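You operate a simulated robot arm through the tools that you are given. There is no shell and no other tool. Be economical: measure what you need, move in short steps, check, and stop when the job is done.

Carry out the task below with a simulated robot arm. There is one attempt and no reset: what you move stays moved.

JOB
Fetch the red valve tag and set it on the shelf under the filters. Stack the 750 return bottle from the top of the steel bench on top of the 250 return bottle. Take the red tag marked "locked" from the shelf under the tanks and put it on the top of the control desk. Put the green rag on the top of the steel bench away on the shelf of the trim cart. Fetch the yellow jog box and set it on the ledge of the steel stand. Take the clip tray and put it on the shelf under the filters. Open the drip drawer. Do these in any order. Set down upright: yellow jog box.

The check looks at the end state, three seconds after you hand in, the way a careful person would. Anything else that was tipped, shoved, dropped, spilled or broken makes it a failure.

ROBOT AND FRAMES
A 7-joint arm with a fingered hand on a trunk, on a base that drives. Base frame: it is fixed to the floor where the robot stands at the start and does not move with it; the origin is under the middle of the robot, x ahead of it, y to its left, z up. Readings come in m, rad, newtons and seconds.
With the tool pointing down near the work surface it reaches from about 0.5 to 0.92 m from the robot's upright axis, wherever it stands. Its first joint turns from -2.601 to 2.601 rad. Places, roughly: clip tray [-2.25, -0.25, 0.5]; drip drawer [-6, 3.1, 0.1]; green rag (7x11x3 cm) [0, -2.3, 0.8]; ledge of the steel stand (25x50 cm) [0.4, -0.5, 0.62]; red tag [0.25, -2.5, 0.5]; red valve tag [0.75, 0, 1.25]; return bottle [0.5, -1.75, 1]; shelf of the trim cart [-6.3, 4.2, 0.4]; shelf under the filters [0.4, -1.4, 0.4]; top of the control desk [-1.9, 1.5, 0.9]; yellow jog box [-2.75, -2.5, 1]. Payload 3.5 kg.
Tool frame: the origin (TCP) lies between the finger pads and is the grasp point; the fingertips stand 0.03 m ahead of it; z points along the fingers, y is the line along which they close. The gripper opens to 0.104 m. The gripper's body begins 0.035 m behind the TCP. The gripper is a hand of 4 fingers: y runs from the thumb to the fingers, the wrist lies at [-0.015, -0.11, -0.186] in the tool frame.
Orientation is that of the tool frame in the base frame, as a unit quaternion [x, y, z, w]. With the fingers straight down and the wrist toward the robot, the tool's x, y and z point along [0, 1, 0], [1, 0, 0] and [0, 0, -1] of the base frame.

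CONTROLS
- The arm moves only by the tool drive_tool. Its argument "plan" is a list of rows, each a list of 2 entries, a list of its own where there are three numbers: the shift along the tool's x, y, z in m, then the turn, a rotation vector about the tool's x, y, z in rad. In form: [[[tx, ty, tz], [rx, ry, rz]], ...]. A call has 1 to 12 rows; each row shifts and turns the commanded pose from where the row before left it, along the tool's axes as they then stand. A row lasts 0.2 s, in which the tool goes at most 0.05 m and 0.15 rad; a call with a longer step from one row to the next is refused whole. Where a pose cannot be reached the arm comes as near as it can. A force on the tool above 40 N (or 10 N above the force at the start of the call, whichever is more), or a blocked arm, ends the call early, and 0.2 s more pass. In this call time passes only in rows, and 0.2 s behind the last. The reply holds the time, the measured pose of the TCP, the force on the tool along the base axes, the opening and the grip force, in the units named above and with some noise, with the torque about the TCP (base axes, N m) and any sound that the robot's microphone picked up.
- Cameras (640 x 400 px; columns grow to the right, rows downward): "scene" is now at [0.0018, 0.1116, 1.521]; the picture's right is [-0.78, -0.63, -0.00], its down [-0.47, 0.58, -0.66] and it looks along [0.42, -0.51, -0.75] (base axes); focal length 271 px, centre (320, 200). "wrist" rides on the gripper at [0.061, -0.092, -0.13] in the tool frame; the picture's right is [-0.81, 0.28, -0.52], its down [-0.53, -0.71, 0.46] and it looks along [-0.24, 0.64, 0.72] (tool axes); focal length 275 px, centre (320, 200). There is no depth. A picture from a camera that has moved, and an enlarged one, comes with that camera's place and axes in the base frame and with its lens.
- camera(camera): a new picture of that camera. It takes no simulated time.
- lift_body(by): slides the trunk up (or, below 0, down) by that many m; the arm and the scene camera ride with it, the base frame stays. It gives what a move gives, with no picture.
- drive_base(legs): drives the robot by 1 to 6 legs, each [ahead, left, turn to the left] in m, m and rad, along the robot's own axes; the way and the turn of a leg run together, so that a leg with both is an arc; at most 1.5 m and 3.142 rad a leg. The arm and the cameras ride along, it lands a little off, and it stops where it bumps. It gives what a move gives.
- curl_fingers(index, middle, ring, thumb_bend, thumb_turn): sets how far each is bent, from 0 (flat) to 100 (curled in); at 30 the hand is open as for a grip, at 70 the pads meet at the TCP. One left out holds its place. A second passes; each finger stops where it meets its share of the squeeze, and holds until it gets a number again. It is the only way to open and close the hand. It gives what a move gives, with no picture; readings hold the bend of each and the force on the fingers (four entries, about 0 where the hand has none), thumb and palm. thumb_turn goes from beside the hand (0) to across from the fingers (100), as for a grip.
- pan_tilt(pan, tilt): turns the head with the scene camera to pan (to the left, within 2.705 rad either way) and tilt (down, from -0.506 to 1.204), counted from straight ahead of the robot. It gives what a move gives.
- inspect(camera, box): a new picture of the part [left, top, right, bottom] of that camera's present view, enlarged. It takes no simulated time.
- sign_off(): hands the job in; it is judged then, once.

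Work in short steps. Places have to be worked out from the pictures, the camera data and where the tool is seen: move nearer, look again, correct. Check each grasp and each placing, and mend what went wrong. You have 196 turns and 182 pictures in all, those below and enlarged ones among them. Open the gripper and draw the arm clear of the work before you hand the job in, unless the task says otherwise; then end with one line.

The tools are called after "Request:" as name(argument=value, ...) on one line, values as JSON. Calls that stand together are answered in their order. drive_tool: Moves the arm, as the interface text tells. Its arguments: {"type":"object","properties":{"plan":{"type":"array"}},"required":["plan"]} The other tools are called the same way: lift_body (by) slides the trunk up or down; curl_fingers (index, middle, ring, thumb_bend, thumb_turn) moves the fingers one by one; drive_base (legs) drives the base; pan_tilt (pan, tilt) turns the head that bears the scene camera; camera (camera) takes a picture; inspect (camera, box) takes an enlarged picture of a part of a camera's view; sign_off () hands the job in.

At the start:

```text
time_s: 0.0
tool_pos: [0.1311, -0.5548, 1.0001]
tool_rot: [0.707, 0.707, 0.0, 0.0]
wrist_force: [0.4, -0.3, 1.2]
moment: [0.02, 0.0, 0.01]
finger_gap: 0.1034
gripper_force: 0.1
shape: jaw
bend: [30.0, 30.0, 30.0, 30.0, 98.0]
finger forces: [0.1, 0.0, 0.0, 0.0, 0.0, 0.1]
trunk travel left (down, up): [-0.575, 0.135]
robot x, y, heading: [-0.0019, -0.0028, -0.009]
head pan, tilt: [-0.892, 0.848]
```

scene: 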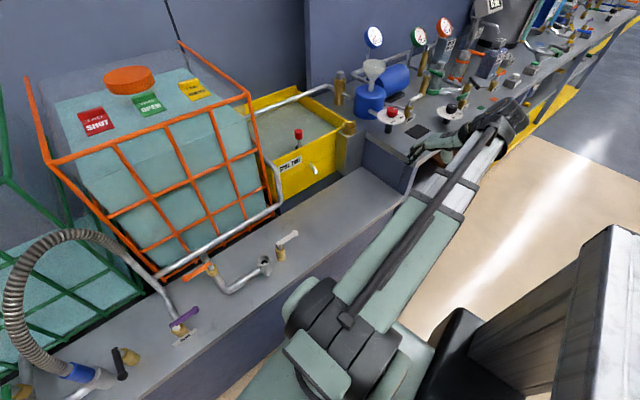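
wrist: 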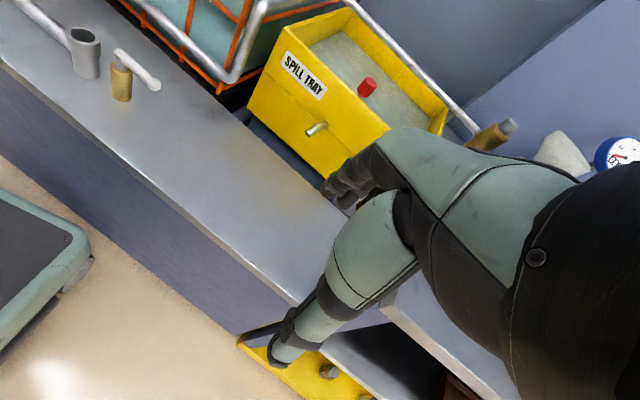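

I see a tank with tags straight ahead and a bench running to the right. First I look around with the head.

Request:
pan_tilt(pan=0, tilt=0.5)

Request:
camera(camera="scene")

Request:
pan_tilt(pan=-1.4, tilt=0.45)

Request:
camera(camera="scene")

Request:
pan_tilt(pan=-2.6, tilt=0.4)

Request:
camera(camera="scene")

Request:
pan_tilt(pan=2.3, tilt=0.4)

Request:
camera(camera="scene")

```text
time_s: 1.2
tool_pos: [0.1292, -0.5557, 0.9998]
tool_rot: [0.707, 0.708, 0.0, 0.0]
wrist_force: [0.0, -0.7, -0.3]
moment: [-0.03, 0.01, -0.02]
finger_gap: 0.1035
gripper_force: 0.0
shape: jaw
bend: [30.0, 30.0, 30.0, 30.0, 98.0]
finger forces: [0.0, 0.1, 0.0, 0.0, 0.0, 0.0]
trunk travel left (down, up): [-0.575, 0.135]
robot x, y, heading: [0.0003, -0.0024, -0.0]
head pan, tilt: [0.0, 0.499]
```

```text
179 pictures are left
camera scene: at [0.0436, 0.1724, 1.5508], right [0.0, -1.0, 0.0], down [-0.48, 0.0, -0.88], along [0.88, 0.0, -0.48], focal length 271 px, centre (320, 200)
```

scene: 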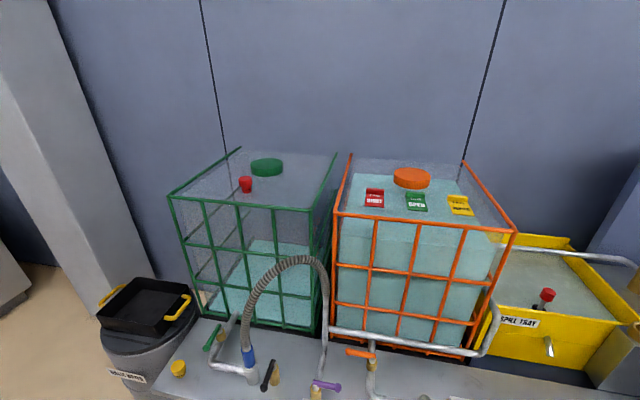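

```text
time_s: 2.7
tool_pos: [0.1304, -0.5547, 0.9986]
tool_rot: [0.707, 0.707, 0.0, 0.0]
wrist_force: [-0.3, -0.9, -0.3]
moment: [-0.02, 0.02, -0.01]
finger_gap: 0.1036
gripper_force: 0.1
shape: jaw
bend: [30.0, 30.0, 30.0, 30.0, 98.0]
finger forces: [0.1, 0.1, 0.1, 0.0, 0.0, 0.0]
trunk travel left (down, up): [-0.575, 0.135]
robot x, y, heading: [-0.0021, 0.0, -0.001]
head pan, tilt: [-1.4, 0.45]
```

```text
178 pictures are left
camera scene: at [-0.0317, 0.0819, 1.5553], right [-0.99, -0.17, 0.0], down [-0.07, 0.43, -0.9], along [0.15, -0.89, -0.44], focal length 271 px, centre (320, 200)
```

scene: 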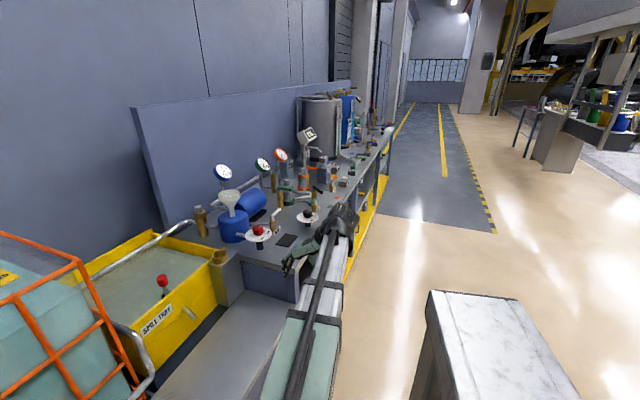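

```text
time_s: 4.1
tool_pos: [0.1299, -0.5554, 1.0004]
tool_rot: [0.708, 0.707, -0.001, 0.0]
wrist_force: [-0.2, 0.5, 0.6]
moment: [-0.02, 0.01, -0.01]
finger_gap: 0.1036
gripper_force: 0.0
shape: jaw
bend: [30.0, 30.0, 30.0, 30.0, 98.0]
finger forces: [0.1, 0.1, 0.1, 0.0, 0.0, 0.0]
trunk travel left (down, up): [-0.575, 0.135]
robot x, y, heading: [-0.002, 0.0015, -0.006]
head pan, tilt: [-2.601, 0.4]
```

```text
177 pictures are left
camera scene: at [-0.1268, 0.1247, 1.56], right [-0.52, 0.86, 0.0], down [0.33, 0.2, -0.92], along [-0.79, -0.47, -0.39], focal length 271 px, centre (320, 200)
```

scene: 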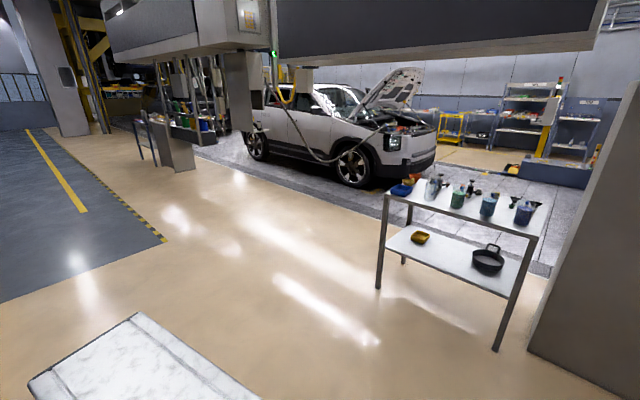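

```text
time_s: 8.0
tool_pos: [0.1306, -0.5557, 0.9985]
tool_rot: [0.707, 0.707, 0.001, -0.001]
wrist_force: [0.4, -0.9, 0.6]
moment: [0.02, 0.02, -0.01]
finger_gap: 0.1034
gripper_force: 0.0
shape: jaw
bend: [30.0, 30.0, 30.0, 30.0, 98.0]
finger forces: [0.0, 0.0, 0.1, 0.0, 0.1, 0.0]
trunk travel left (down, up): [-0.575, 0.135]
robot x, y, heading: [0.0006, 0.001, 0.0]
head pan, tilt: [2.3, 0.4]
```

```text
176 pictures are left
camera scene: at [-0.1091, 0.2415, 1.56], right [0.75, 0.67, 0.0], down [0.26, -0.29, -0.92], along [-0.61, 0.69, -0.39], focal length 271 px, centre (320, 200)
```

scene: 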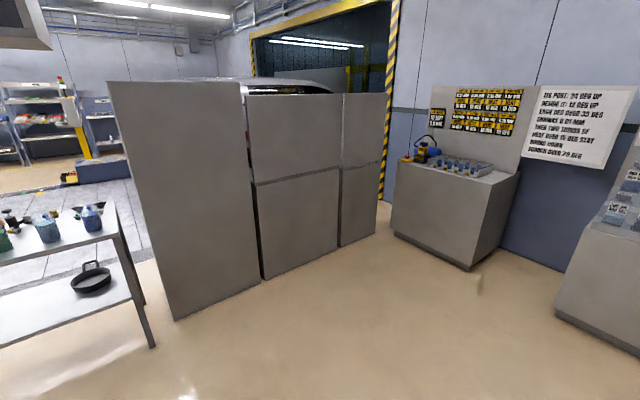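

The partition is the back of the control desk, and the tags sit on the orange tank. I zoom in on the tags and the bench area.

Request:
pan_tilt(pan=0, tilt=0.5)

Request:
inspect(camera="scene", box=[330, 140, 490, 240])

Request:
pan_tilt(pan=-1.2, tilt=0.6)

Request:
inspect(camera="scene", box=[200, 30, 440, 180])

```text
time_s: 10.1
tool_pos: [0.131, -0.5561, 0.9992]
tool_rot: [0.707, 0.707, -0.001, 0.0]
wrist_force: [-0.7, 0.3, 0.0]
moment: [-0.01, -0.01, 0.0]
finger_gap: 0.1035
gripper_force: 0.1
shape: jaw
bend: [30.0, 30.0, 30.0, 30.0, 98.0]
finger forces: [0.0, 0.0, 0.0, 0.1, 0.0, 0.0]
trunk travel left (down, up): [-0.575, 0.135]
robot x, y, heading: [-0.004, -0.0012, -0.002]
head pan, tilt: [0.0, 0.499]
```

```text
4.00 times, centred on (410, 190) of scene
camera zoom: at [0.0436, 0.1725, 1.5508], right [0.0, -1.0, 0.0], down [-0.48, 0.0, -0.88], along [0.88, 0.0, -0.48], focal length 1084 px, centre (-40, 240)
```

zoom: 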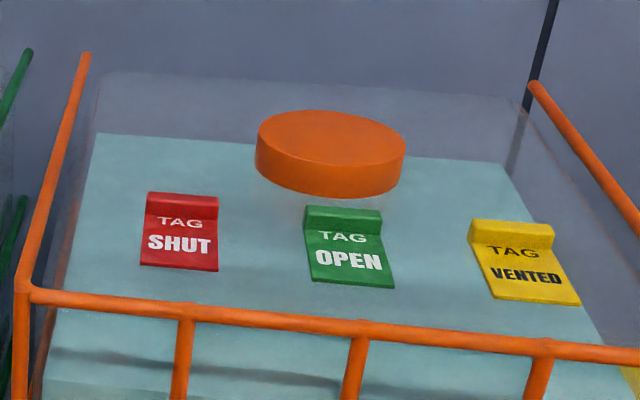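

```text
time_s: 11.5
tool_pos: [0.1309, -0.556, 0.9995]
tool_rot: [0.707, 0.707, 0.0, 0.0]
wrist_force: [-0.8, 0.3, -0.3]
moment: [0.0, -0.01, -0.02]
finger_gap: 0.1035
gripper_force: 0.0
shape: jaw
bend: [30.0, 30.0, 30.0, 30.0, 98.0]
finger forces: [0.1, 0.0, 0.0, 0.1, 0.1, 0.0]
trunk travel left (down, up): [-0.575, 0.135]
robot x, y, heading: [-0.0028, -0.0031, -0.002]
head pan, tilt: [-1.201, 0.6]
```

```text
2.67 times, centred on (320, 105) of scene
camera zoom: at [-0.0154, 0.0901, 1.5418], right [-0.93, -0.36, 0.0], down [-0.2, 0.53, -0.83], along [0.3, -0.77, -0.56], focal length 723 px, centre (320, 453)
```

zoom: 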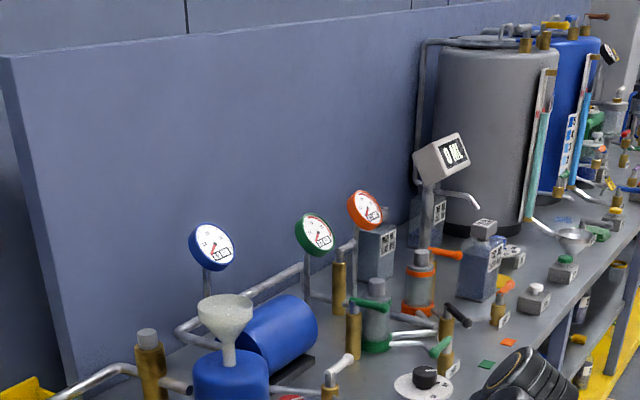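

The red SHUT tag has a raised handle bar; I place it from two views at about (0.72, 0.015, 1.21). I raise the trunk and move the tool over it.

Request:
lift_body(by=0.13)

Request:
drive_tool(plan=[[[0, 0.0, -0.05], [0, 0, 0]], [[0, 0.0, -0.05], [0, 0, 0]], [[0, 0.0, -0.05], [0, 0, 0]], [[0, 0.0, -0.05], [0, 0, 0]], [[0.025, 0.04, 0], [0, 0, 0]], [[0.025, 0.04, 0], [0, 0, 0]], [[0.03, 0.04, 0], [0, 0, 0]], [[0.03, 0.04, 0], [0, 0, 0]], [[0.035, 0.035, 0], [0, 0, 0]], [[0.035, 0.035, 0], [0, 0, 0]], [[0.035, 0.035, 0], [0, 0, 0]], [[0.035, 0.035, 0], [0, 0, 0]]])

Request:
drive_tool(plan=[[[0.035, 0.035, 0], [0, 0, 0]], [[0.035, 0.035, 0], [0, 0, 0]], [[0.035, 0.035, 0], [0, 0, 0]], [[0.04, 0.02, 0], [0, 0, 0]], [[0.04, 0.02, 0], [0, 0, 0]], [[0.04, 0.02, 0], [0, 0, 0]], [[0.04, 0.02, 0], [0, 0, 0]], [[0.04, 0.02, 0], [0, 0, 0]]])

Request:
pan_tilt(pan=0, tilt=0.5)

Request:
camera(camera="scene")

Request:
camera(camera="wrist")

```text
time_s: 13.1
tool_pos: [0.132, -0.5548, 1.1304]
tool_rot: [0.707, 0.707, 0.0, 0.0]
wrist_force: [0.0, 0.0, 0.1]
moment: [0.05, 0.0, 0.0]
finger_gap: 0.1033
gripper_force: 0.0
shape: jaw
bend: [30.0, 30.0, 30.0, 30.0, 98.0]
finger forces: [0.1, 0.1, 0.0, 0.0, 0.0, 0.0]
trunk travel left (down, up): [-0.705, 0.005]
robot x, y, heading: [-0.0005, 0.0021, 0.003]
head pan, tilt: [-1.201, 0.6]
```

```text
time_s: 13.7
tool_pos: [0.1284, -0.5561, 1.2071]
tool_rot: [0.706, 0.708, -0.003, 0.004]
wrist_force: [-7.4, -37.1, 20.7]
moment: [6.7, 1.25, 4.23]
finger_gap: 0.1042
gripper_force: 0.1
shape: jaw
bend: [30.0, 30.0, 30.0, 30.0, 98.0]
finger forces: [0.1, 0.1, 0.0, 0.1, 0.0, 0.0]
trunk travel left (down, up): [-0.705, 0.005]
robot x, y, heading: [-0.0018, 0.0013, 0.001]
head pan, tilt: [-1.201, 0.6]
stopped in row 2: the force on the tool passed its limit at 124 N (the readings are from after the stop); the commanded pose is now the measured one
```

```text
time_s: 13.9
tool_pos: [0.1353, -0.5491, 1.2072]
tool_rot: [0.704, 0.711, -0.005, 0.005]
wrist_force: [4.5, -32.0, 7.7]
moment: [5.04, 1.47, 2.93]
finger_gap: 0.1039
gripper_force: 0.1
shape: jaw
bend: [30.0, 30.0, 30.0, 30.0, 98.0]
finger forces: [0.0, 0.0, 0.0, 0.1, 0.0, 0.0]
trunk travel left (down, up): [-0.705, 0.005]
robot x, y, heading: [-0.0035, -0.0026, -0.004]
head pan, tilt: [-1.201, 0.6]
stopped in row 1: the force on the tool passed its limit at 97 N (the readings are from after the stop); the commanded pose is now the measured one
```

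```text
time_s: 15.3
tool_pos: [0.1356, -0.5496, 1.2071]
tool_rot: [0.704, 0.71, -0.007, 0.006]
wrist_force: [1.5, -36.2, 10.4]
moment: [5.68, 1.14, 3.61]
finger_gap: 0.1035
gripper_force: 0.1
shape: jaw
bend: [30.0, 30.0, 30.0, 30.0, 98.0]
finger forces: [0.0, 0.0, 0.1, 0.1, 0.0, 0.1]
trunk travel left (down, up): [-0.705, 0.005]
robot x, y, heading: [-0.001, 0.0004, -0.001]
head pan, tilt: [0.0, 0.499]
```

```text
173 pictures are left
camera scene: at [0.0436, 0.1724, 1.6808], right [0.0, -1.0, 0.0], down [-0.48, 0.0, -0.88], along [0.88, 0.0, -0.48], focal length 271 px, centre (320, 200)
```

scene: 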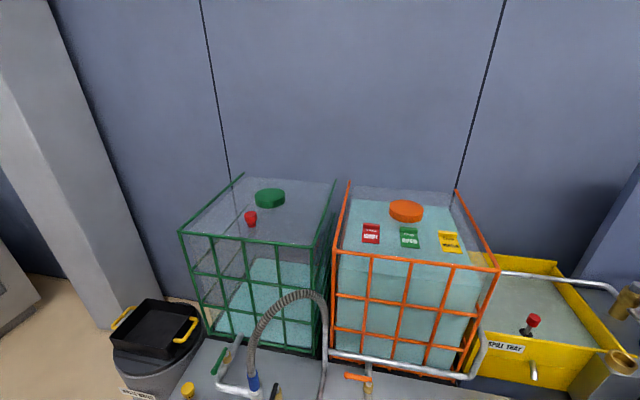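

```text
172 pictures are left
camera wrist: at [0.0427, -0.4887, 1.3352], right [0.28, -0.8, 0.53], down [-0.71, -0.55, -0.45], along [0.65, -0.25, -0.72], focal length 275 px, centre (320, 200)
```

wrist: 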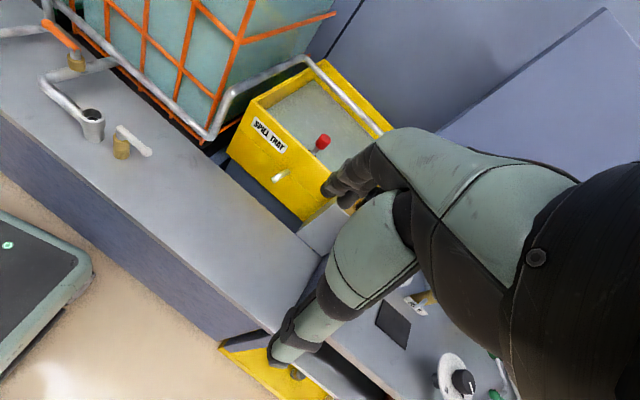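

The arm hit something when lifting at this close radius, probably itself. I back down a little and extend outward first.

Request:
drive_tool(plan=[[[0, 0.0, 0.04], [0, 0, 0]], [[0, 0.0, 0.04], [0, 0, 0]]])

Request:
drive_tool(plan=[[[0, 0.05, 0], [0, 0, 0]], [[0, 0.05, 0], [0, 0, 0]], [[0, 0.05, 0], [0, 0, 0]], [[0, 0.05, 0], [0, 0, 0]], [[0, 0.05, 0], [0, 0, 0]], [[0, 0.05, 0], [0, 0, 0]]])

```text
time_s: 15.6
tool_pos: [0.1357, -0.5499, 1.2007]
tool_rot: [0.704, 0.71, -0.004, 0.003]
wrist_force: [1.1, -13.7, -3.4]
moment: [1.53, -0.21, 1.3]
finger_gap: 0.104
gripper_force: 0.1
shape: jaw
bend: [30.0, 30.0, 30.0, 30.0, 98.0]
finger forces: [0.2, 0.0, 0.1, 0.0, 0.0, 0.0]
trunk travel left (down, up): [-0.705, 0.005]
robot x, y, heading: [0.0003, -0.0023, 0.005]
head pan, tilt: [0.0, 0.499]
stopped in row 1: the force on the tool passed its limit at 87 N (the readings are from after the stop); the commanded pose is now the measured one
```

```text
time_s: 15.9
tool_pos: [0.1424, -0.5474, 1.2017]
tool_rot: [0.702, 0.712, -0.005, 0.003]
wrist_force: [0.9, -3.2, 0.7]
moment: [0.57, 0.33, 0.19]
finger_gap: 0.1042
gripper_force: 0.1
shape: jaw
bend: [30.0, 30.0, 30.0, 30.0, 98.0]
finger forces: [0.0, 0.0, 0.0, 0.0, 0.1, 0.1]
trunk travel left (down, up): [-0.705, 0.005]
robot x, y, heading: [0.0004, 0.0011, -0.003]
head pan, tilt: [0.0, 0.499]
stopped in row 1: the force on the tool passed its limit at 76 N (the readings are from after the stop); the commanded pose is now the measured one
```

Force is down to about 3 N now. I try small steps down to free it fully.

Request:
drive_tool(plan=[[[0, 0.0, 0.015], [0, 0, 0]], [[0, 0.0, 0.02], [0, 0, 0]], [[0, 0.0, 0.03], [0, 0, 0]]])

Request:
pan_tilt(pan=-1.0, tilt=0.95)

Request:
camera(camera="scene")

```text
time_s: 16.7
tool_pos: [0.1412, -0.5498, 1.1362]
tool_rot: [0.702, 0.712, -0.005, 0.003]
wrist_force: [0.3, -0.2, -0.5]
moment: [0.0, 0.0, 0.06]
finger_gap: 0.104
gripper_force: 0.1
shape: jaw
bend: [30.0, 30.0, 30.0, 30.0, 98.0]
finger forces: [0.1, 0.0, 0.0, 0.0, 0.1, 0.0]
trunk travel left (down, up): [-0.705, 0.005]
robot x, y, heading: [0.0033, 0.0049, 0.001]
head pan, tilt: [0.0, 0.499]
```

```text
time_s: 17.9
tool_pos: [0.1419, -0.5486, 1.1369]
tool_rot: [0.702, 0.712, -0.005, 0.003]
wrist_force: [-0.1, -0.2, 0.1]
moment: [-0.01, 0.0, 0.0]
finger_gap: 0.1039
gripper_force: 0.0
shape: jaw
bend: [30.0, 30.0, 30.0, 30.0, 98.0]
finger forces: [0.0, 0.0, 0.1, 0.0, 0.0, 0.1]
trunk travel left (down, up): [-0.705, 0.005]
robot x, y, heading: [-0.0009, -0.0014, -0.002]
head pan, tilt: [-1.0, 0.949]
```

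```text
171 pictures are left
camera scene: at [-0.0081, 0.1113, 1.6434], right [-0.84, -0.54, 0.0], down [-0.44, 0.68, -0.58], along [0.32, -0.49, -0.81], focal length 271 px, centre (320, 200)
```

scene: 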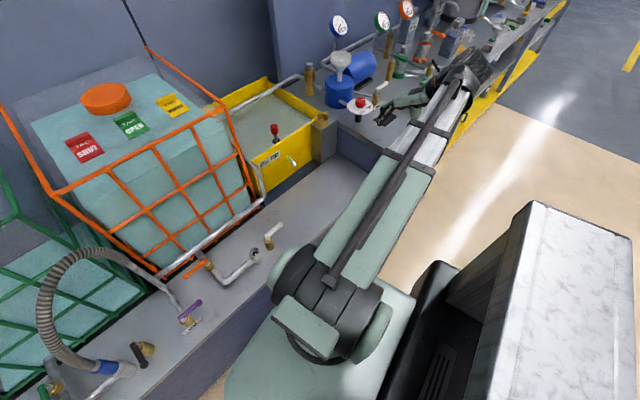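

The arm is free now. I extend +x at this height, in smaller steps.

Request:
drive_tool(plan=[[[0, 0.02, 0], [0, 0, 0]], [[0, 0.03, 0], [0, 0, 0]], [[0, 0.03, 0], [0, 0, 0]], [[0, 0.03, 0], [0, 0, 0]], [[0, 0.04, 0], [0, 0, 0]], [[0, 0.04, 0], [0, 0, 0]], [[0, 0.04, 0], [0, 0, 0]], [[0, 0.04, 0], [0, 0, 0]]])

Request:
drive_tool(plan=[[[0, 0.0, -0.04], [0, 0, 0]], [[0, 0.0, -0.04], [0, 0, 0]], [[0, 0.0, -0.04], [0, 0, 0]], [[0, 0.0, -0.04], [0, 0, 0]], [[0, 0.0, -0.04], [0, 0, 0]]])

```text
time_s: 19.8
tool_pos: [0.4124, -0.5463, 1.1354]
tool_rot: [0.702, 0.712, -0.004, 0.003]
wrist_force: [0.2, 0.5, -0.2]
moment: [-0.01, 0.0, -0.01]
finger_gap: 0.104
gripper_force: 0.0
shape: jaw
bend: [30.0, 30.0, 30.0, 30.0, 98.0]
finger forces: [0.1, 0.1, 0.1, 0.0, 0.0, 0.0]
trunk travel left (down, up): [-0.705, 0.005]
robot x, y, heading: [-0.0017, -0.003, -0.003]
head pan, tilt: [-1.0, 0.949]
```

```text
time_s: 20.9
tool_pos: [0.4118, -0.5439, 1.3377]
tool_rot: [0.702, 0.712, -0.004, 0.003]
wrist_force: [1.0, -0.2, -0.2]
moment: [0.0, 0.02, 0.03]
finger_gap: 0.1035
gripper_force: 0.1
shape: jaw
bend: [30.0, 30.0, 30.0, 30.0, 98.0]
finger forces: [0.1, 0.0, 0.0, 0.1, 0.0, 0.0]
trunk travel left (down, up): [-0.705, 0.005]
robot x, y, heading: [0.0, 0.0023, -0.001]
head pan, tilt: [-1.0, 0.949]
```

Free at z 1.34. Now I sweep over to above the tag.

Request:
drive_tool(plan=[[[0.04, 0.03, 0], [0, 0, 0]], [[0.04, 0.03, 0], [0, 0, 0]], [[0.04, 0.03, 0], [0, 0, 0]], [[0.04, 0.03, 0], [0, 0, 0]], [[0.04, 0.03, 0], [0, 0, 0]], [[0.04, 0.03, 0], [0, 0, 0]], [[0.04, 0.03, 0], [0, 0, 0]], [[0.04, 0.03, 0], [0, 0, 0]], [[0.04, 0.03, 0], [0, 0, 0]], [[0.04, 0.02, 0], [0, 0, 0]], [[0.04, 0.01, 0], [0, 0, 0]], [[0.04, 0.01, 0], [0, 0, 0]]])

Request:
drive_tool(plan=[[[0.04, 0, 0], [0, 0, 0]], [[0.02, 0, 0], [0, 0, 0]], [[0.02, 0, 0], [0, 0, 0]]])

Request:
pan_tilt(pan=0, tilt=0.5)

Request:
camera(camera="scene")

Request:
camera(camera="wrist")

```text
time_s: 23.6
tool_pos: [0.7147, -0.0595, 1.3285]
tool_rot: [0.702, 0.712, -0.005, 0.003]
wrist_force: [0.3, -1.1, 0.7]
moment: [0.04, -0.01, -0.01]
finger_gap: 0.1038
gripper_force: 0.0
shape: jaw
bend: [30.0, 30.0, 30.0, 30.0, 98.0]
finger forces: [0.0, 0.0, 0.0, 0.1, 0.0, 0.0]
trunk travel left (down, up): [-0.705, 0.005]
robot x, y, heading: [-0.0002, -0.0036, 0.004]
head pan, tilt: [-1.0, 0.949]
```

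```text
time_s: 24.4
tool_pos: [0.7146, 0.0211, 1.3286]
tool_rot: [0.703, 0.712, -0.005, 0.003]
wrist_force: [-0.2, -0.7, 0.5]
moment: [0.01, 0.03, 0.01]
finger_gap: 0.1038
gripper_force: 0.0
shape: jaw
bend: [30.0, 30.0, 30.0, 30.0, 98.0]
finger forces: [0.1, 0.0, 0.1, 0.1, 0.1, 0.0]
trunk travel left (down, up): [-0.705, 0.005]
robot x, y, heading: [-0.0021, 0.0004, 0.002]
head pan, tilt: [-1.0, 0.949]
```

```text
time_s: 25.6
tool_pos: [0.7149, 0.0195, 1.3289]
tool_rot: [0.702, 0.712, -0.004, 0.003]
wrist_force: [0.8, -0.4, -0.3]
moment: [0.01, -0.01, 0.02]
finger_gap: 0.1039
gripper_force: 0.0
shape: jaw
bend: [30.0, 30.0, 30.0, 30.0, 98.0]
finger forces: [0.1, 0.0, 0.1, 0.1, 0.0, 0.0]
trunk travel left (down, up): [-0.705, 0.005]
robot x, y, heading: [-0.0009, -0.0002, -0.0]
head pan, tilt: [0.0, 0.499]
```

```text
170 pictures are left
camera scene: at [0.0436, 0.1725, 1.6808], right [0.0, -1.0, 0.0], down [-0.48, 0.0, -0.88], along [0.88, 0.0, -0.48], focal length 271 px, centre (320, 200)
```

scene: 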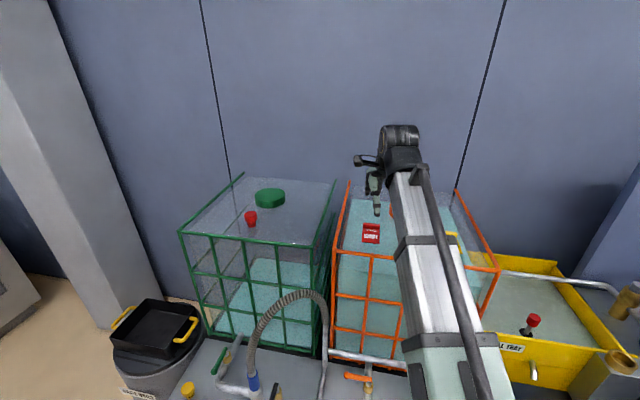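

```text
169 pictures are left
camera wrist: at [0.6216, 0.0806, 1.4571], right [0.29, -0.8, 0.53], down [-0.71, -0.55, -0.45], along [0.65, -0.24, -0.72], focal length 275 px, centre (320, 200)
```

wrist: 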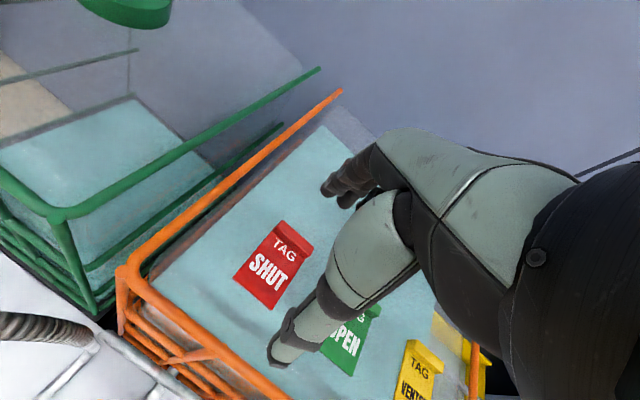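

The tag is visible in both views. I zoom in on both to triangulate accurately.

Request:
inspect(camera="scene", box=[330, 190, 410, 240])

Request:
inspect(camera="wrist", box=[200, 180, 360, 280])

```text
8.00 times, centred on (370, 215) of scene
camera zoom: at [0.0436, 0.1725, 1.6808], right [0.0, -1.0, 0.0], down [-0.48, 0.0, -0.88], along [0.88, 0.0, -0.48], focal length 2169 px, centre (-80, 80)
```

zoom: 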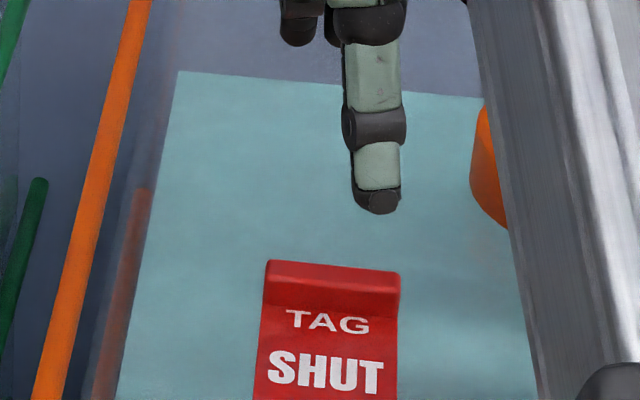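

```text
4.00 times, centred on (280, 230) of wrist
camera zoom: at [0.6216, 0.0806, 1.4571], right [0.29, -0.8, 0.53], down [-0.71, -0.55, -0.45], along [0.65, -0.24, -0.72], focal length 1101 px, centre (480, 80)
```

zoom: 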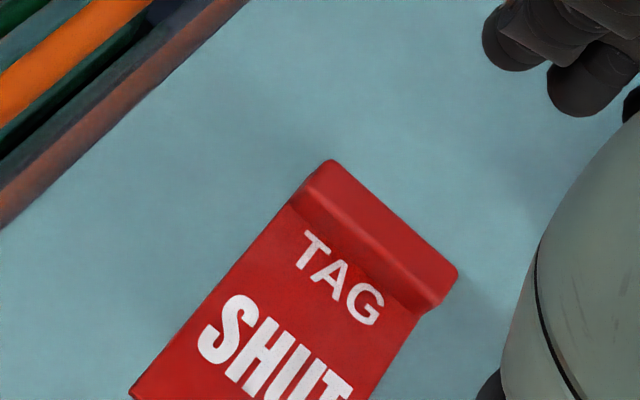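

Handle edge triangulates to x≈0.81, y from 0.024 to −0.030, top z≈1.172, slightly yawed. I move over it, then descend partway.

Request:
drive_tool(plan=[[[-0.012, 0.044, 0], [0, 0, 0]], [[-0.012, 0.044, 0], [0, 0, 0]], [[0, 0, 0], [0, 0, 0.13]], [[0, 0, 0.03], [0, 0, 0]], [[0, 0, 0.03], [0, 0, 0]], [[0, 0, 0.03], [0, 0, 0]]])

Request:
camera(camera="wrist")

Request:
inspect(camera="scene", box=[310, 150, 470, 250])

```text
time_s: 27.0
tool_pos: [0.8031, -0.0046, 1.2392]
tool_rot: [0.747, 0.665, -0.004, 0.004]
wrist_force: [-0.2, 0.5, -0.2]
moment: [-0.02, -0.01, 0.04]
finger_gap: 0.1039
gripper_force: 0.1
shape: jaw
bend: [30.0, 30.0, 30.0, 30.0, 98.0]
finger forces: [0.0, 0.0, 0.1, 0.0, 0.0, 0.0]
trunk travel left (down, up): [-0.705, 0.005]
robot x, y, heading: [0.0068, -0.0014, -0.003]
head pan, tilt: [0.0, 0.499]
```

```text
166 pictures are left
camera wrist: at [0.7185, 0.0681, 1.3669], right [0.18, -0.83, 0.53], down [-0.77, -0.45, -0.45], along [0.61, -0.32, -0.72], focal length 275 px, centre (320, 200)
```

wrist: 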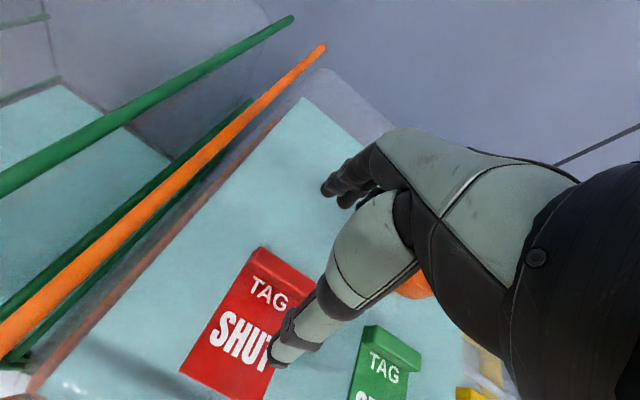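

```text
4.00 times, centred on (390, 200) of scene
camera zoom: at [0.0439, 0.1725, 1.6809], right [0.0, -1.0, 0.0], down [-0.48, 0.0, -0.88], along [0.88, 0.0, -0.48], focal length 1084 px, centre (40, 200)
```

zoom: 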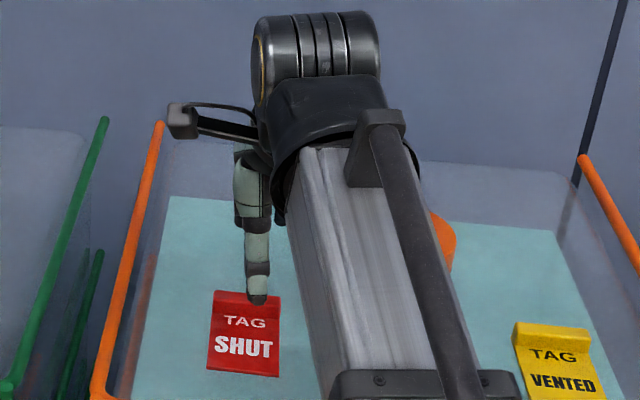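

Alignment looks right. I descend until fingertips are about at the plate level.

Request:
drive_tool(plan=[[[0, 0, 0.02], [0, 0, 0]], [[0, 0, 0.015], [0, 0, 0]], [[0, 0, 0.01], [0, 0, 0]]])

Request:
inspect(camera="wrist", box=[160, 150, 480, 350])

```text
time_s: 27.8
tool_pos: [0.8033, -0.0042, 1.1926]
tool_rot: [0.747, 0.665, -0.004, 0.004]
wrist_force: [0.2, 0.0, 0.3]
moment: [0.04, 0.02, 0.0]
finger_gap: 0.1038
gripper_force: 0.1
shape: jaw
bend: [30.0, 30.0, 30.0, 30.0, 98.0]
finger forces: [0.1, 0.0, 0.0, 0.0, 0.0, 0.0]
trunk travel left (down, up): [-0.705, 0.005]
robot x, y, heading: [0.0027, -0.0045, 0.001]
head pan, tilt: [0.0, 0.499]
```

```text
2.00 times, centred on (320, 250) of wrist
camera zoom: at [0.7188, 0.0678, 1.3215], right [0.18, -0.83, 0.53], down [-0.77, -0.45, -0.45], along [0.61, -0.32, -0.72], focal length 551 px, centre (320, 100)
```

zoom: 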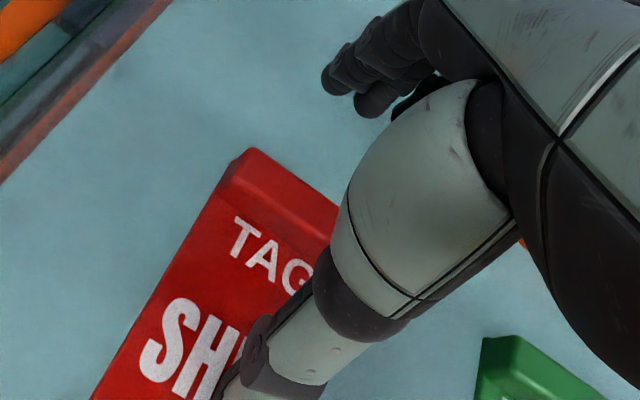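

No contact yet. I close the hand on the handle.

Request:
curl_fingers(index=66, middle=66, ring=66, thumb_bend=66)

Request:
inspect(camera="wrist", box=[160, 150, 480, 350])

```text
time_s: 28.8
tool_pos: [0.8019, -0.0037, 1.1967]
tool_rot: [0.747, 0.665, -0.002, 0.004]
wrist_force: [9.7, -2.9, 36.5]
moment: [0.34, 1.29, 0.19]
finger_gap: 0.0378
gripper_force: 27.4
shape: fingers
bend: [59.0, 61.0, 62.0, 57.0, 98.0]
finger forces: [5.8, 5.5, 3.5, 0.0, 39.9, 0.0]
trunk travel left (down, up): [-0.705, 0.005]
robot x, y, heading: [0.0018, -0.0025, 0.003]
head pan, tilt: [0.0, 0.499]
```

```text
2.00 times, centred on (320, 250) of wrist
camera zoom: at [0.7173, 0.0673, 1.3243], right [0.18, -0.83, 0.53], down [-0.77, -0.45, -0.45], along [0.61, -0.32, -0.72], focal length 551 px, centre (320, 100)
```

zoom: 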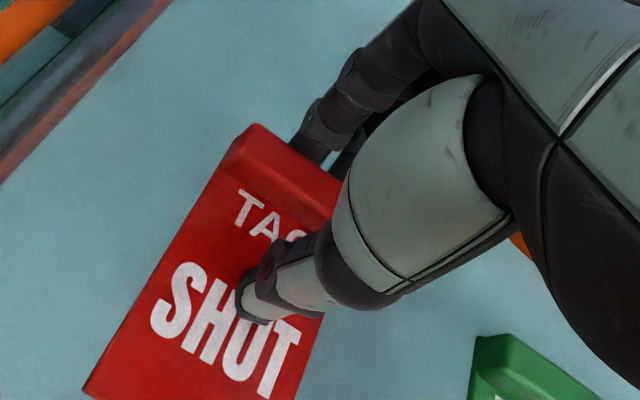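

The thumb tip presses on the plate. I rise about 1 cm and continue closing.

Request:
drive_tool(plan=[[[0, 0, -0.007], [0, 0, 0]]])

Request:
curl_fingers(index=66, middle=66, ring=66, thumb_bend=66)

Request:
inspect(camera="wrist", box=[160, 150, 480, 350])

```text
time_s: 29.2
tool_pos: [0.8012, -0.0021, 1.1982]
tool_rot: [0.746, 0.666, -0.005, 0.002]
wrist_force: [0.1, 0.2, -0.5]
moment: [-0.02, -0.01, -0.01]
finger_gap: 0.0144
gripper_force: 1.1
shape: fingers
bend: [65.0, 66.0, 66.0, 65.0, 97.0]
finger forces: [0.9, 0.1, 0.0, 0.0, 1.0, 0.0]
trunk travel left (down, up): [-0.705, 0.005]
robot x, y, heading: [0.0021, -0.0008, -0.002]
head pan, tilt: [0.0, 0.499]
```

```text
time_s: 30.2
tool_pos: [0.8028, -0.0032, 1.201]
tool_rot: [0.747, 0.665, -0.004, 0.003]
wrist_force: [-0.3, -1.1, -0.3]
moment: [0.01, -0.03, 0.0]
finger_gap: 0.0144
gripper_force: 0.7
shape: fingers
bend: [65.0, 66.0, 66.0, 65.0, 97.0]
finger forces: [0.9, 0.1, 0.1, 0.1, 1.0, 0.0]
trunk travel left (down, up): [-0.705, 0.005]
robot x, y, heading: [0.0006, 0.002, -0.003]
head pan, tilt: [0.0, 0.499]
```

```text
2.00 times, centred on (320, 250) of wrist
camera zoom: at [0.7185, 0.0682, 1.3293], right [0.18, -0.83, 0.53], down [-0.77, -0.45, -0.45], along [0.61, -0.32, -0.72], focal length 551 px, centre (320, 100)
```

zoom: 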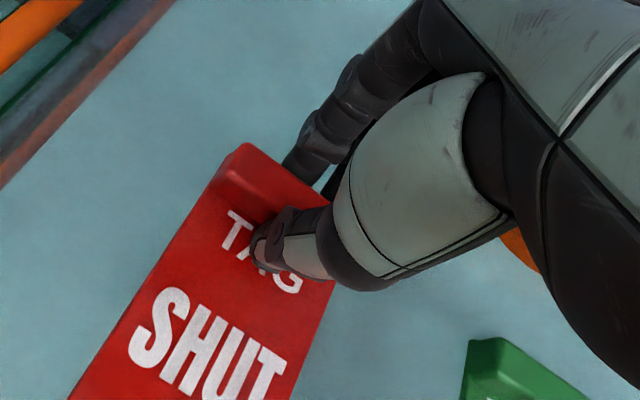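

Fingers are on both sides of the handle with light contact; I squeeze more.

Request:
curl_fingers(index=74, middle=74, ring=74, thumb_bend=72)

Request:
drive_tool(plan=[[[0, 0, -0.01], [0, 0, 0]], [[0, 0, -0.03], [0, 0, 0]], [[0, 0, -0.04], [0, 0, 0]]])

Request:
inspect(camera="wrist", box=[160, 150, 480, 350])

```text
time_s: 31.2
tool_pos: [0.8017, -0.0038, 1.202]
tool_rot: [0.747, 0.665, -0.003, 0.004]
wrist_force: [0.9, -0.1, 2.5]
moment: [0.03, 0.14, -0.02]
finger_gap: 0.0117
gripper_force: 11.8
shape: fingers
bend: [72.0, 73.0, 74.0, 65.0, 96.0]
finger forces: [6.5, 3.0, 0.7, 0.0, 13.2, 0.0]
trunk travel left (down, up): [-0.705, 0.005]
robot x, y, heading: [0.0001, -0.0015, -0.005]
head pan, tilt: [0.0, 0.499]
```

```text
time_s: 32.0
tool_pos: [0.8008, -0.0025, 1.2825]
tool_rot: [0.748, 0.664, -0.004, 0.003]
wrist_force: [0.0, 0.5, -0.3]
moment: [0.02, -0.02, -0.02]
finger_gap: 0.0115
gripper_force: 10.1
shape: fingers
bend: [73.0, 73.0, 74.0, 65.0, 96.0]
finger forces: [6.6, 3.2, 0.0, 0.0, 9.9, 0.0]
trunk travel left (down, up): [-0.705, 0.005]
robot x, y, heading: [-0.0019, 0.0008, -0.001]
head pan, tilt: [0.0, 0.499]
```

```text
2.00 times, centred on (320, 250) of wrist
camera zoom: at [0.7168, 0.0687, 1.4101], right [0.18, -0.83, 0.53], down [-0.77, -0.45, -0.45], along [0.61, -0.32, -0.72], focal length 551 px, centre (320, 100)
```

zoom: 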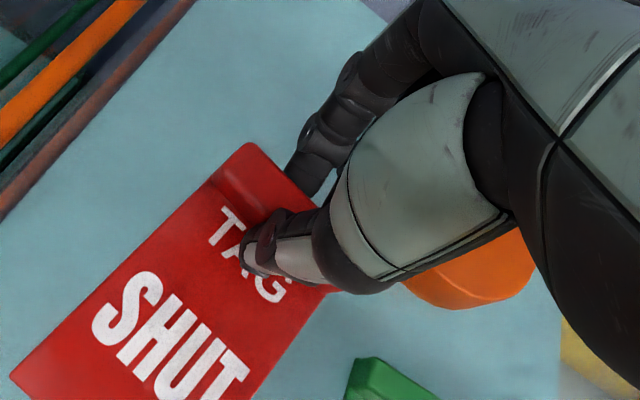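

The tag is held. I lift more, back the base away from the tank, then look at the bench and shelf on the right.

Request:
drive_tool(plan=[[[0, 0, -0.04], [0, 0, 0]], [[0, 0, -0.04], [0, 0, 0]]])

Request:
drive_base(legs=[[-0.7, 0, 0]])

Request:
pan_tilt(pan=-0.9, tilt=0.6)

Request:
camera(camera="scene")

Request:
camera(camera="wrist")

```text
time_s: 32.6
tool_pos: [0.8009, -0.0023, 1.3601]
tool_rot: [0.747, 0.665, -0.004, 0.003]
wrist_force: [-0.3, 0.5, -0.4]
moment: [0.03, 0.0, 0.02]
finger_gap: 0.0117
gripper_force: 10.2
shape: fingers
bend: [73.0, 73.0, 74.0, 65.0, 96.0]
finger forces: [6.6, 3.3, 0.0, 0.0, 9.8, 0.0]
trunk travel left (down, up): [-0.705, 0.005]
robot x, y, heading: [-0.0005, -0.0032, -0.004]
head pan, tilt: [0.0, 0.499]
```

```text
time_s: 36.4
tool_pos: [0.108, -0.0007, 1.359]
tool_rot: [0.746, 0.666, -0.004, 0.003]
wrist_force: [0.0, -0.4, -0.8]
moment: [-0.01, 0.01, -0.01]
finger_gap: 0.0116
gripper_force: 9.9
shape: fingers
bend: [73.0, 73.0, 74.0, 65.0, 96.0]
finger forces: [6.5, 3.3, 0.0, 0.0, 9.8, 0.0]
trunk travel left (down, up): [-0.705, 0.005]
robot x, y, heading: [-0.6912, -0.003, -0.0]
head pan, tilt: [0.0, 0.499]
```

```text
time_s: 37.6
tool_pos: [0.109, -0.0014, 1.359]
tool_rot: [0.746, 0.666, -0.004, 0.004]
wrist_force: [-0.7, 0.1, 0.5]
moment: [-0.01, 0.02, -0.01]
finger_gap: 0.0115
gripper_force: 9.9
shape: fingers
bend: [73.0, 73.0, 74.0, 65.0, 96.0]
finger forces: [6.7, 3.3, 0.1, 0.0, 9.9, 0.0]
trunk travel left (down, up): [-0.705, 0.005]
robot x, y, heading: [-0.693, 0.0017, 0.001]
head pan, tilt: [-0.901, 0.6]
```

```text
160 pictures are left
camera scene: at [-0.6848, 0.1022, 1.6717], right [-0.78, -0.62, 0.0], down [-0.35, 0.44, -0.83], along [0.52, -0.64, -0.56], focal length 271 px, centre (320, 200)
```

scene: 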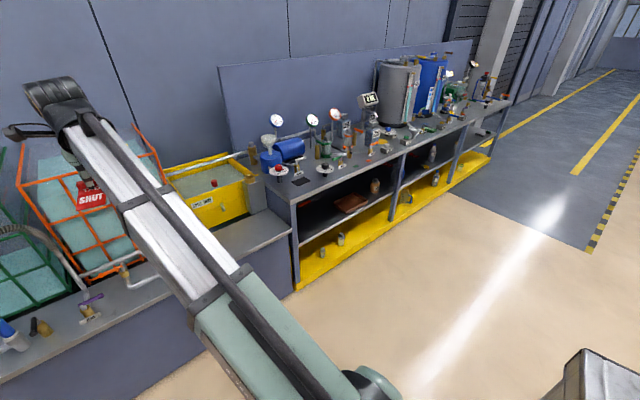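

```text
159 pictures are left
camera wrist: at [0.0249, 0.0708, 1.4874], right [0.18, -0.83, 0.53], down [-0.77, -0.45, -0.45], along [0.61, -0.32, -0.72], focal length 275 px, centre (320, 200)
```

wrist: 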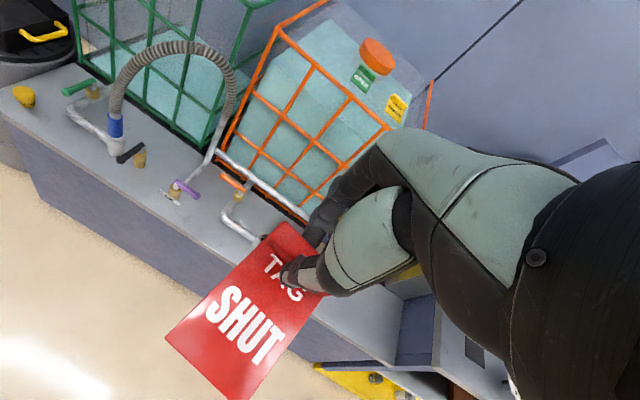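

The first bay has a middle shelf, mostly empty. I strafe right to stand in front of it and look in.

Request:
drive_base(legs=[[0, -1.2, 0]])

Request:
pan_tilt(pan=0, tilt=0.75)

Request:
lift_body(by=-0.5)

Request:
camera(camera="scene")

```text
time_s: 43.7
tool_pos: [0.1125, -1.1997, 1.3588]
tool_rot: [0.746, 0.666, -0.004, 0.004]
wrist_force: [1.7, 0.4, -1.6]
moment: [0.02, 0.0, 0.01]
finger_gap: 0.0115
gripper_force: 9.4
shape: fingers
bend: [73.0, 73.0, 74.0, 65.0, 96.0]
finger forces: [6.6, 3.2, 0.0, 0.0, 9.8, 0.2]
trunk travel left (down, up): [-0.705, 0.005]
robot x, y, heading: [-0.6891, -1.1984, 0.009]
head pan, tilt: [-0.901, 0.6]
```

```text
time_s: 44.9
tool_pos: [0.113, -1.1992, 1.3589]
tool_rot: [0.746, 0.666, -0.004, 0.003]
wrist_force: [0.2, 0.1, -0.3]
moment: [-0.02, -0.03, 0.01]
finger_gap: 0.0114
gripper_force: 9.5
shape: fingers
bend: [73.0, 73.0, 74.0, 65.0, 96.0]
finger forces: [6.6, 3.1, 0.1, 0.0, 9.8, 0.0]
trunk travel left (down, up): [-0.705, 0.005]
robot x, y, heading: [-0.6876, -1.1985, 0.002]
head pan, tilt: [0.0, 0.75]
```

```text
refused: -0.5 is not a number from -0.4 to 0.4
```

```text
158 pictures are left
camera scene: at [-0.6534, -1.0271, 1.6589], right [0.0, -1.0, 0.0], down [-0.68, 0.0, -0.73], along [0.73, 0.0, -0.68], focal length 271 px, centre (320, 200)
```

scene: 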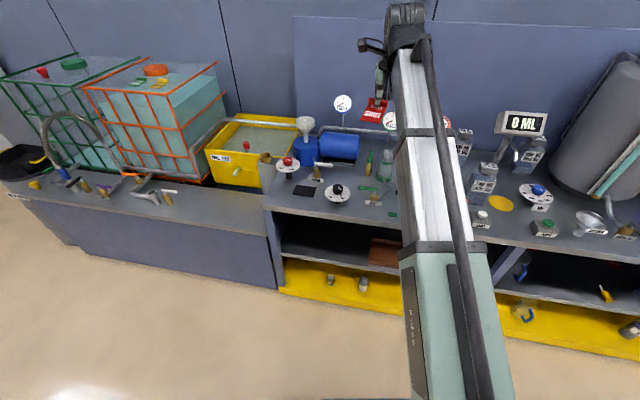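

Bench front is at about x=0.2. I back up a bit, then lower the trunk in two steps to view and reach the shelf.

Request:
drive_base(legs=[[-0.25, 0.05, 0]])

Request:
lift_body(by=-0.4)

Request:
lift_body(by=-0.25)

Request:
pan_tilt(pan=0, tilt=0.45)

Request:
camera(camera="scene")

Request:
camera(camera="wrist")

```text
time_s: 46.8
tool_pos: [-0.1411, -1.1492, 1.3592]
tool_rot: [0.746, 0.666, -0.004, 0.004]
wrist_force: [-0.4, -0.4, 0.5]
moment: [0.02, -0.05, 0.0]
finger_gap: 0.0114
gripper_force: 10.5
shape: fingers
bend: [73.0, 73.0, 74.0, 65.0, 96.0]
finger forces: [6.6, 3.1, 0.0, 0.0, 9.8, 0.0]
trunk travel left (down, up): [-0.705, 0.005]
robot x, y, heading: [-0.9425, -1.1499, 0.002]
head pan, tilt: [0.0, 0.75]
```

```text
time_s: 50.6
tool_pos: [-0.1411, -1.1503, 0.9591]
tool_rot: [0.746, 0.666, -0.003, 0.003]
wrist_force: [0.8, 1.1, -0.4]
moment: [0.02, -0.01, 0.0]
finger_gap: 0.0115
gripper_force: 9.9
shape: fingers
bend: [73.0, 73.0, 74.0, 65.0, 96.0]
finger forces: [6.6, 3.2, 0.0, 0.0, 9.7, 0.0]
trunk travel left (down, up): [-0.305, 0.405]
robot x, y, heading: [-0.9445, -1.1546, 0.004]
head pan, tilt: [0.0, 0.75]
```

```text
time_s: 53.2
tool_pos: [-0.1411, -1.1493, 0.7083]
tool_rot: [0.745, 0.667, -0.003, 0.003]
wrist_force: [-1.1, 0.2, 0.0]
moment: [0.02, 0.01, -0.02]
finger_gap: 0.0114
gripper_force: 9.7
shape: fingers
bend: [73.0, 73.0, 74.0, 65.0, 96.0]
finger forces: [6.7, 3.1, 0.0, 0.0, 9.8, 0.0]
trunk travel left (down, up): [-0.055, 0.655]
robot x, y, heading: [-0.9419, -1.1514, 0.006]
head pan, tilt: [0.0, 0.75]
```

```text
time_s: 54.0
tool_pos: [-0.1401, -1.1498, 0.7091]
tool_rot: [0.746, 0.666, -0.004, 0.003]
wrist_force: [-1.1, -0.3, 0.5]
moment: [-0.01, -0.02, -0.01]
finger_gap: 0.0116
gripper_force: 10.0
shape: fingers
bend: [73.0, 73.0, 74.0, 65.0, 96.0]
finger forces: [6.6, 3.1, 0.1, 0.0, 9.8, 0.0]
trunk travel left (down, up): [-0.055, 0.655]
robot x, y, heading: [-0.9409, -1.1499, 0.007]
head pan, tilt: [0.0, 0.45]
```

```text
157 pictures are left
camera scene: at [-0.898, -0.9786, 1.0352], right [0.0, -1.0, 0.0], down [-0.44, 0.0, -0.9], along [0.9, 0.0, -0.44], focal length 271 px, centre (320, 200)
```

scene: 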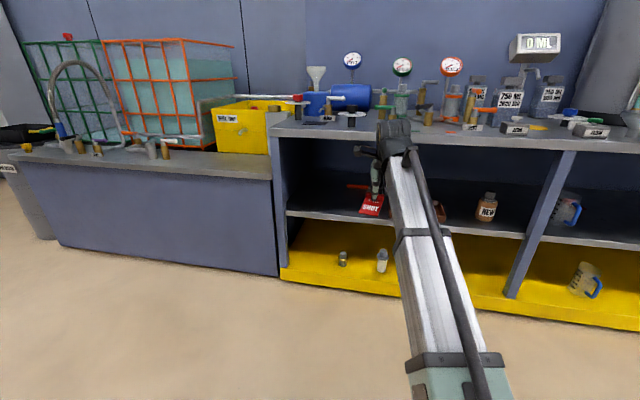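

```text
156 pictures are left
camera wrist: at [-0.225, -1.0784, 0.8375], right [0.18, -0.83, 0.53], down [-0.77, -0.45, -0.45], along [0.61, -0.32, -0.72], focal length 275 px, centre (320, 200)
```

wrist: 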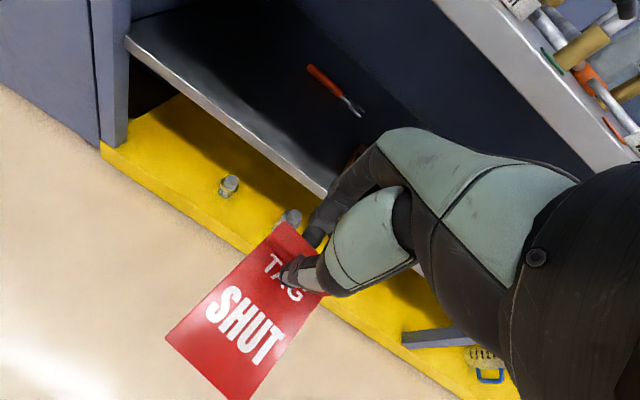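

The shelf edge and bench are yawed about −0.19 rad; shelf z≈0.42, underside of bench ≈0.74. I square the robot with the bench, shift left, and tilt the tool 30° so the wrist stays out.

Request:
drive_base(legs=[[0, 0, -0.197], [0, 0.32, 0]])

Request:
drive_tool(plan=[[[0, 0, 0.0], [0, 0, -0.1]], [[0, 0, 0.03], [-0.13, 0, 0]], [[0, 0, 0.03], [-0.13, 0, 0]], [[0, 0, 0.03], [-0.13, 0, 0]], [[0, 0, 0.03], [-0.13, 0, 0]]])

Request:
camera(camera="scene")

```text
time_s: 56.8
tool_pos: [-0.0967, -0.9937, 0.7093]
tool_rot: [0.806, 0.591, -0.004, 0.003]
wrist_force: [0.5, 0.2, -0.6]
moment: [0.0, 0.02, 0.0]
finger_gap: 0.0115
gripper_force: 9.0
shape: fingers
bend: [73.0, 73.0, 74.0, 65.0, 96.0]
finger forces: [6.7, 3.1, 0.0, 0.0, 9.8, 0.1]
trunk travel left (down, up): [-0.055, 0.655]
robot x, y, heading: [-0.8822, -0.8408, -0.188]
head pan, tilt: [0.0, 0.45]
```

```text
time_s: 58.0
tool_pos: [-0.0733, -1.0003, 0.5916]
tool_rot: [0.748, 0.612, 0.16, 0.203]
wrist_force: [-0.1, -1.0, -0.6]
moment: [0.01, -0.02, -0.02]
finger_gap: 0.0113
gripper_force: 9.7
shape: fingers
bend: [73.0, 73.0, 74.0, 65.0, 96.0]
finger forces: [6.6, 2.9, 0.0, 0.0, 9.8, 0.0]
trunk travel left (down, up): [-0.055, 0.655]
robot x, y, heading: [-0.8838, -0.8373, -0.189]
head pan, tilt: [0.0, 0.45]
```

```text
155 pictures are left
camera scene: at [-0.8071, -0.6816, 1.0354], right [-0.19, -0.98, 0.0], down [-0.43, 0.08, -0.9], along [0.88, -0.17, -0.44], focal length 271 px, centre (320, 200)
```

scene: 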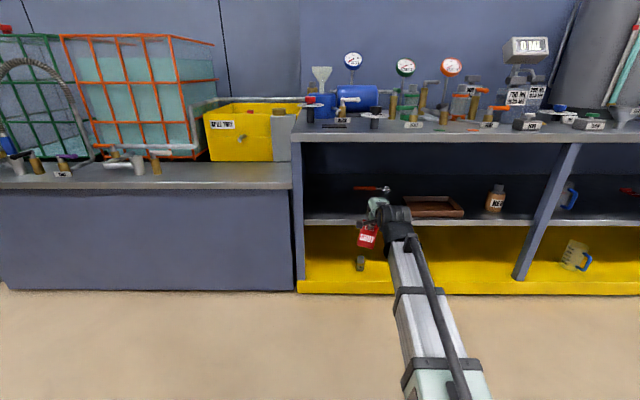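

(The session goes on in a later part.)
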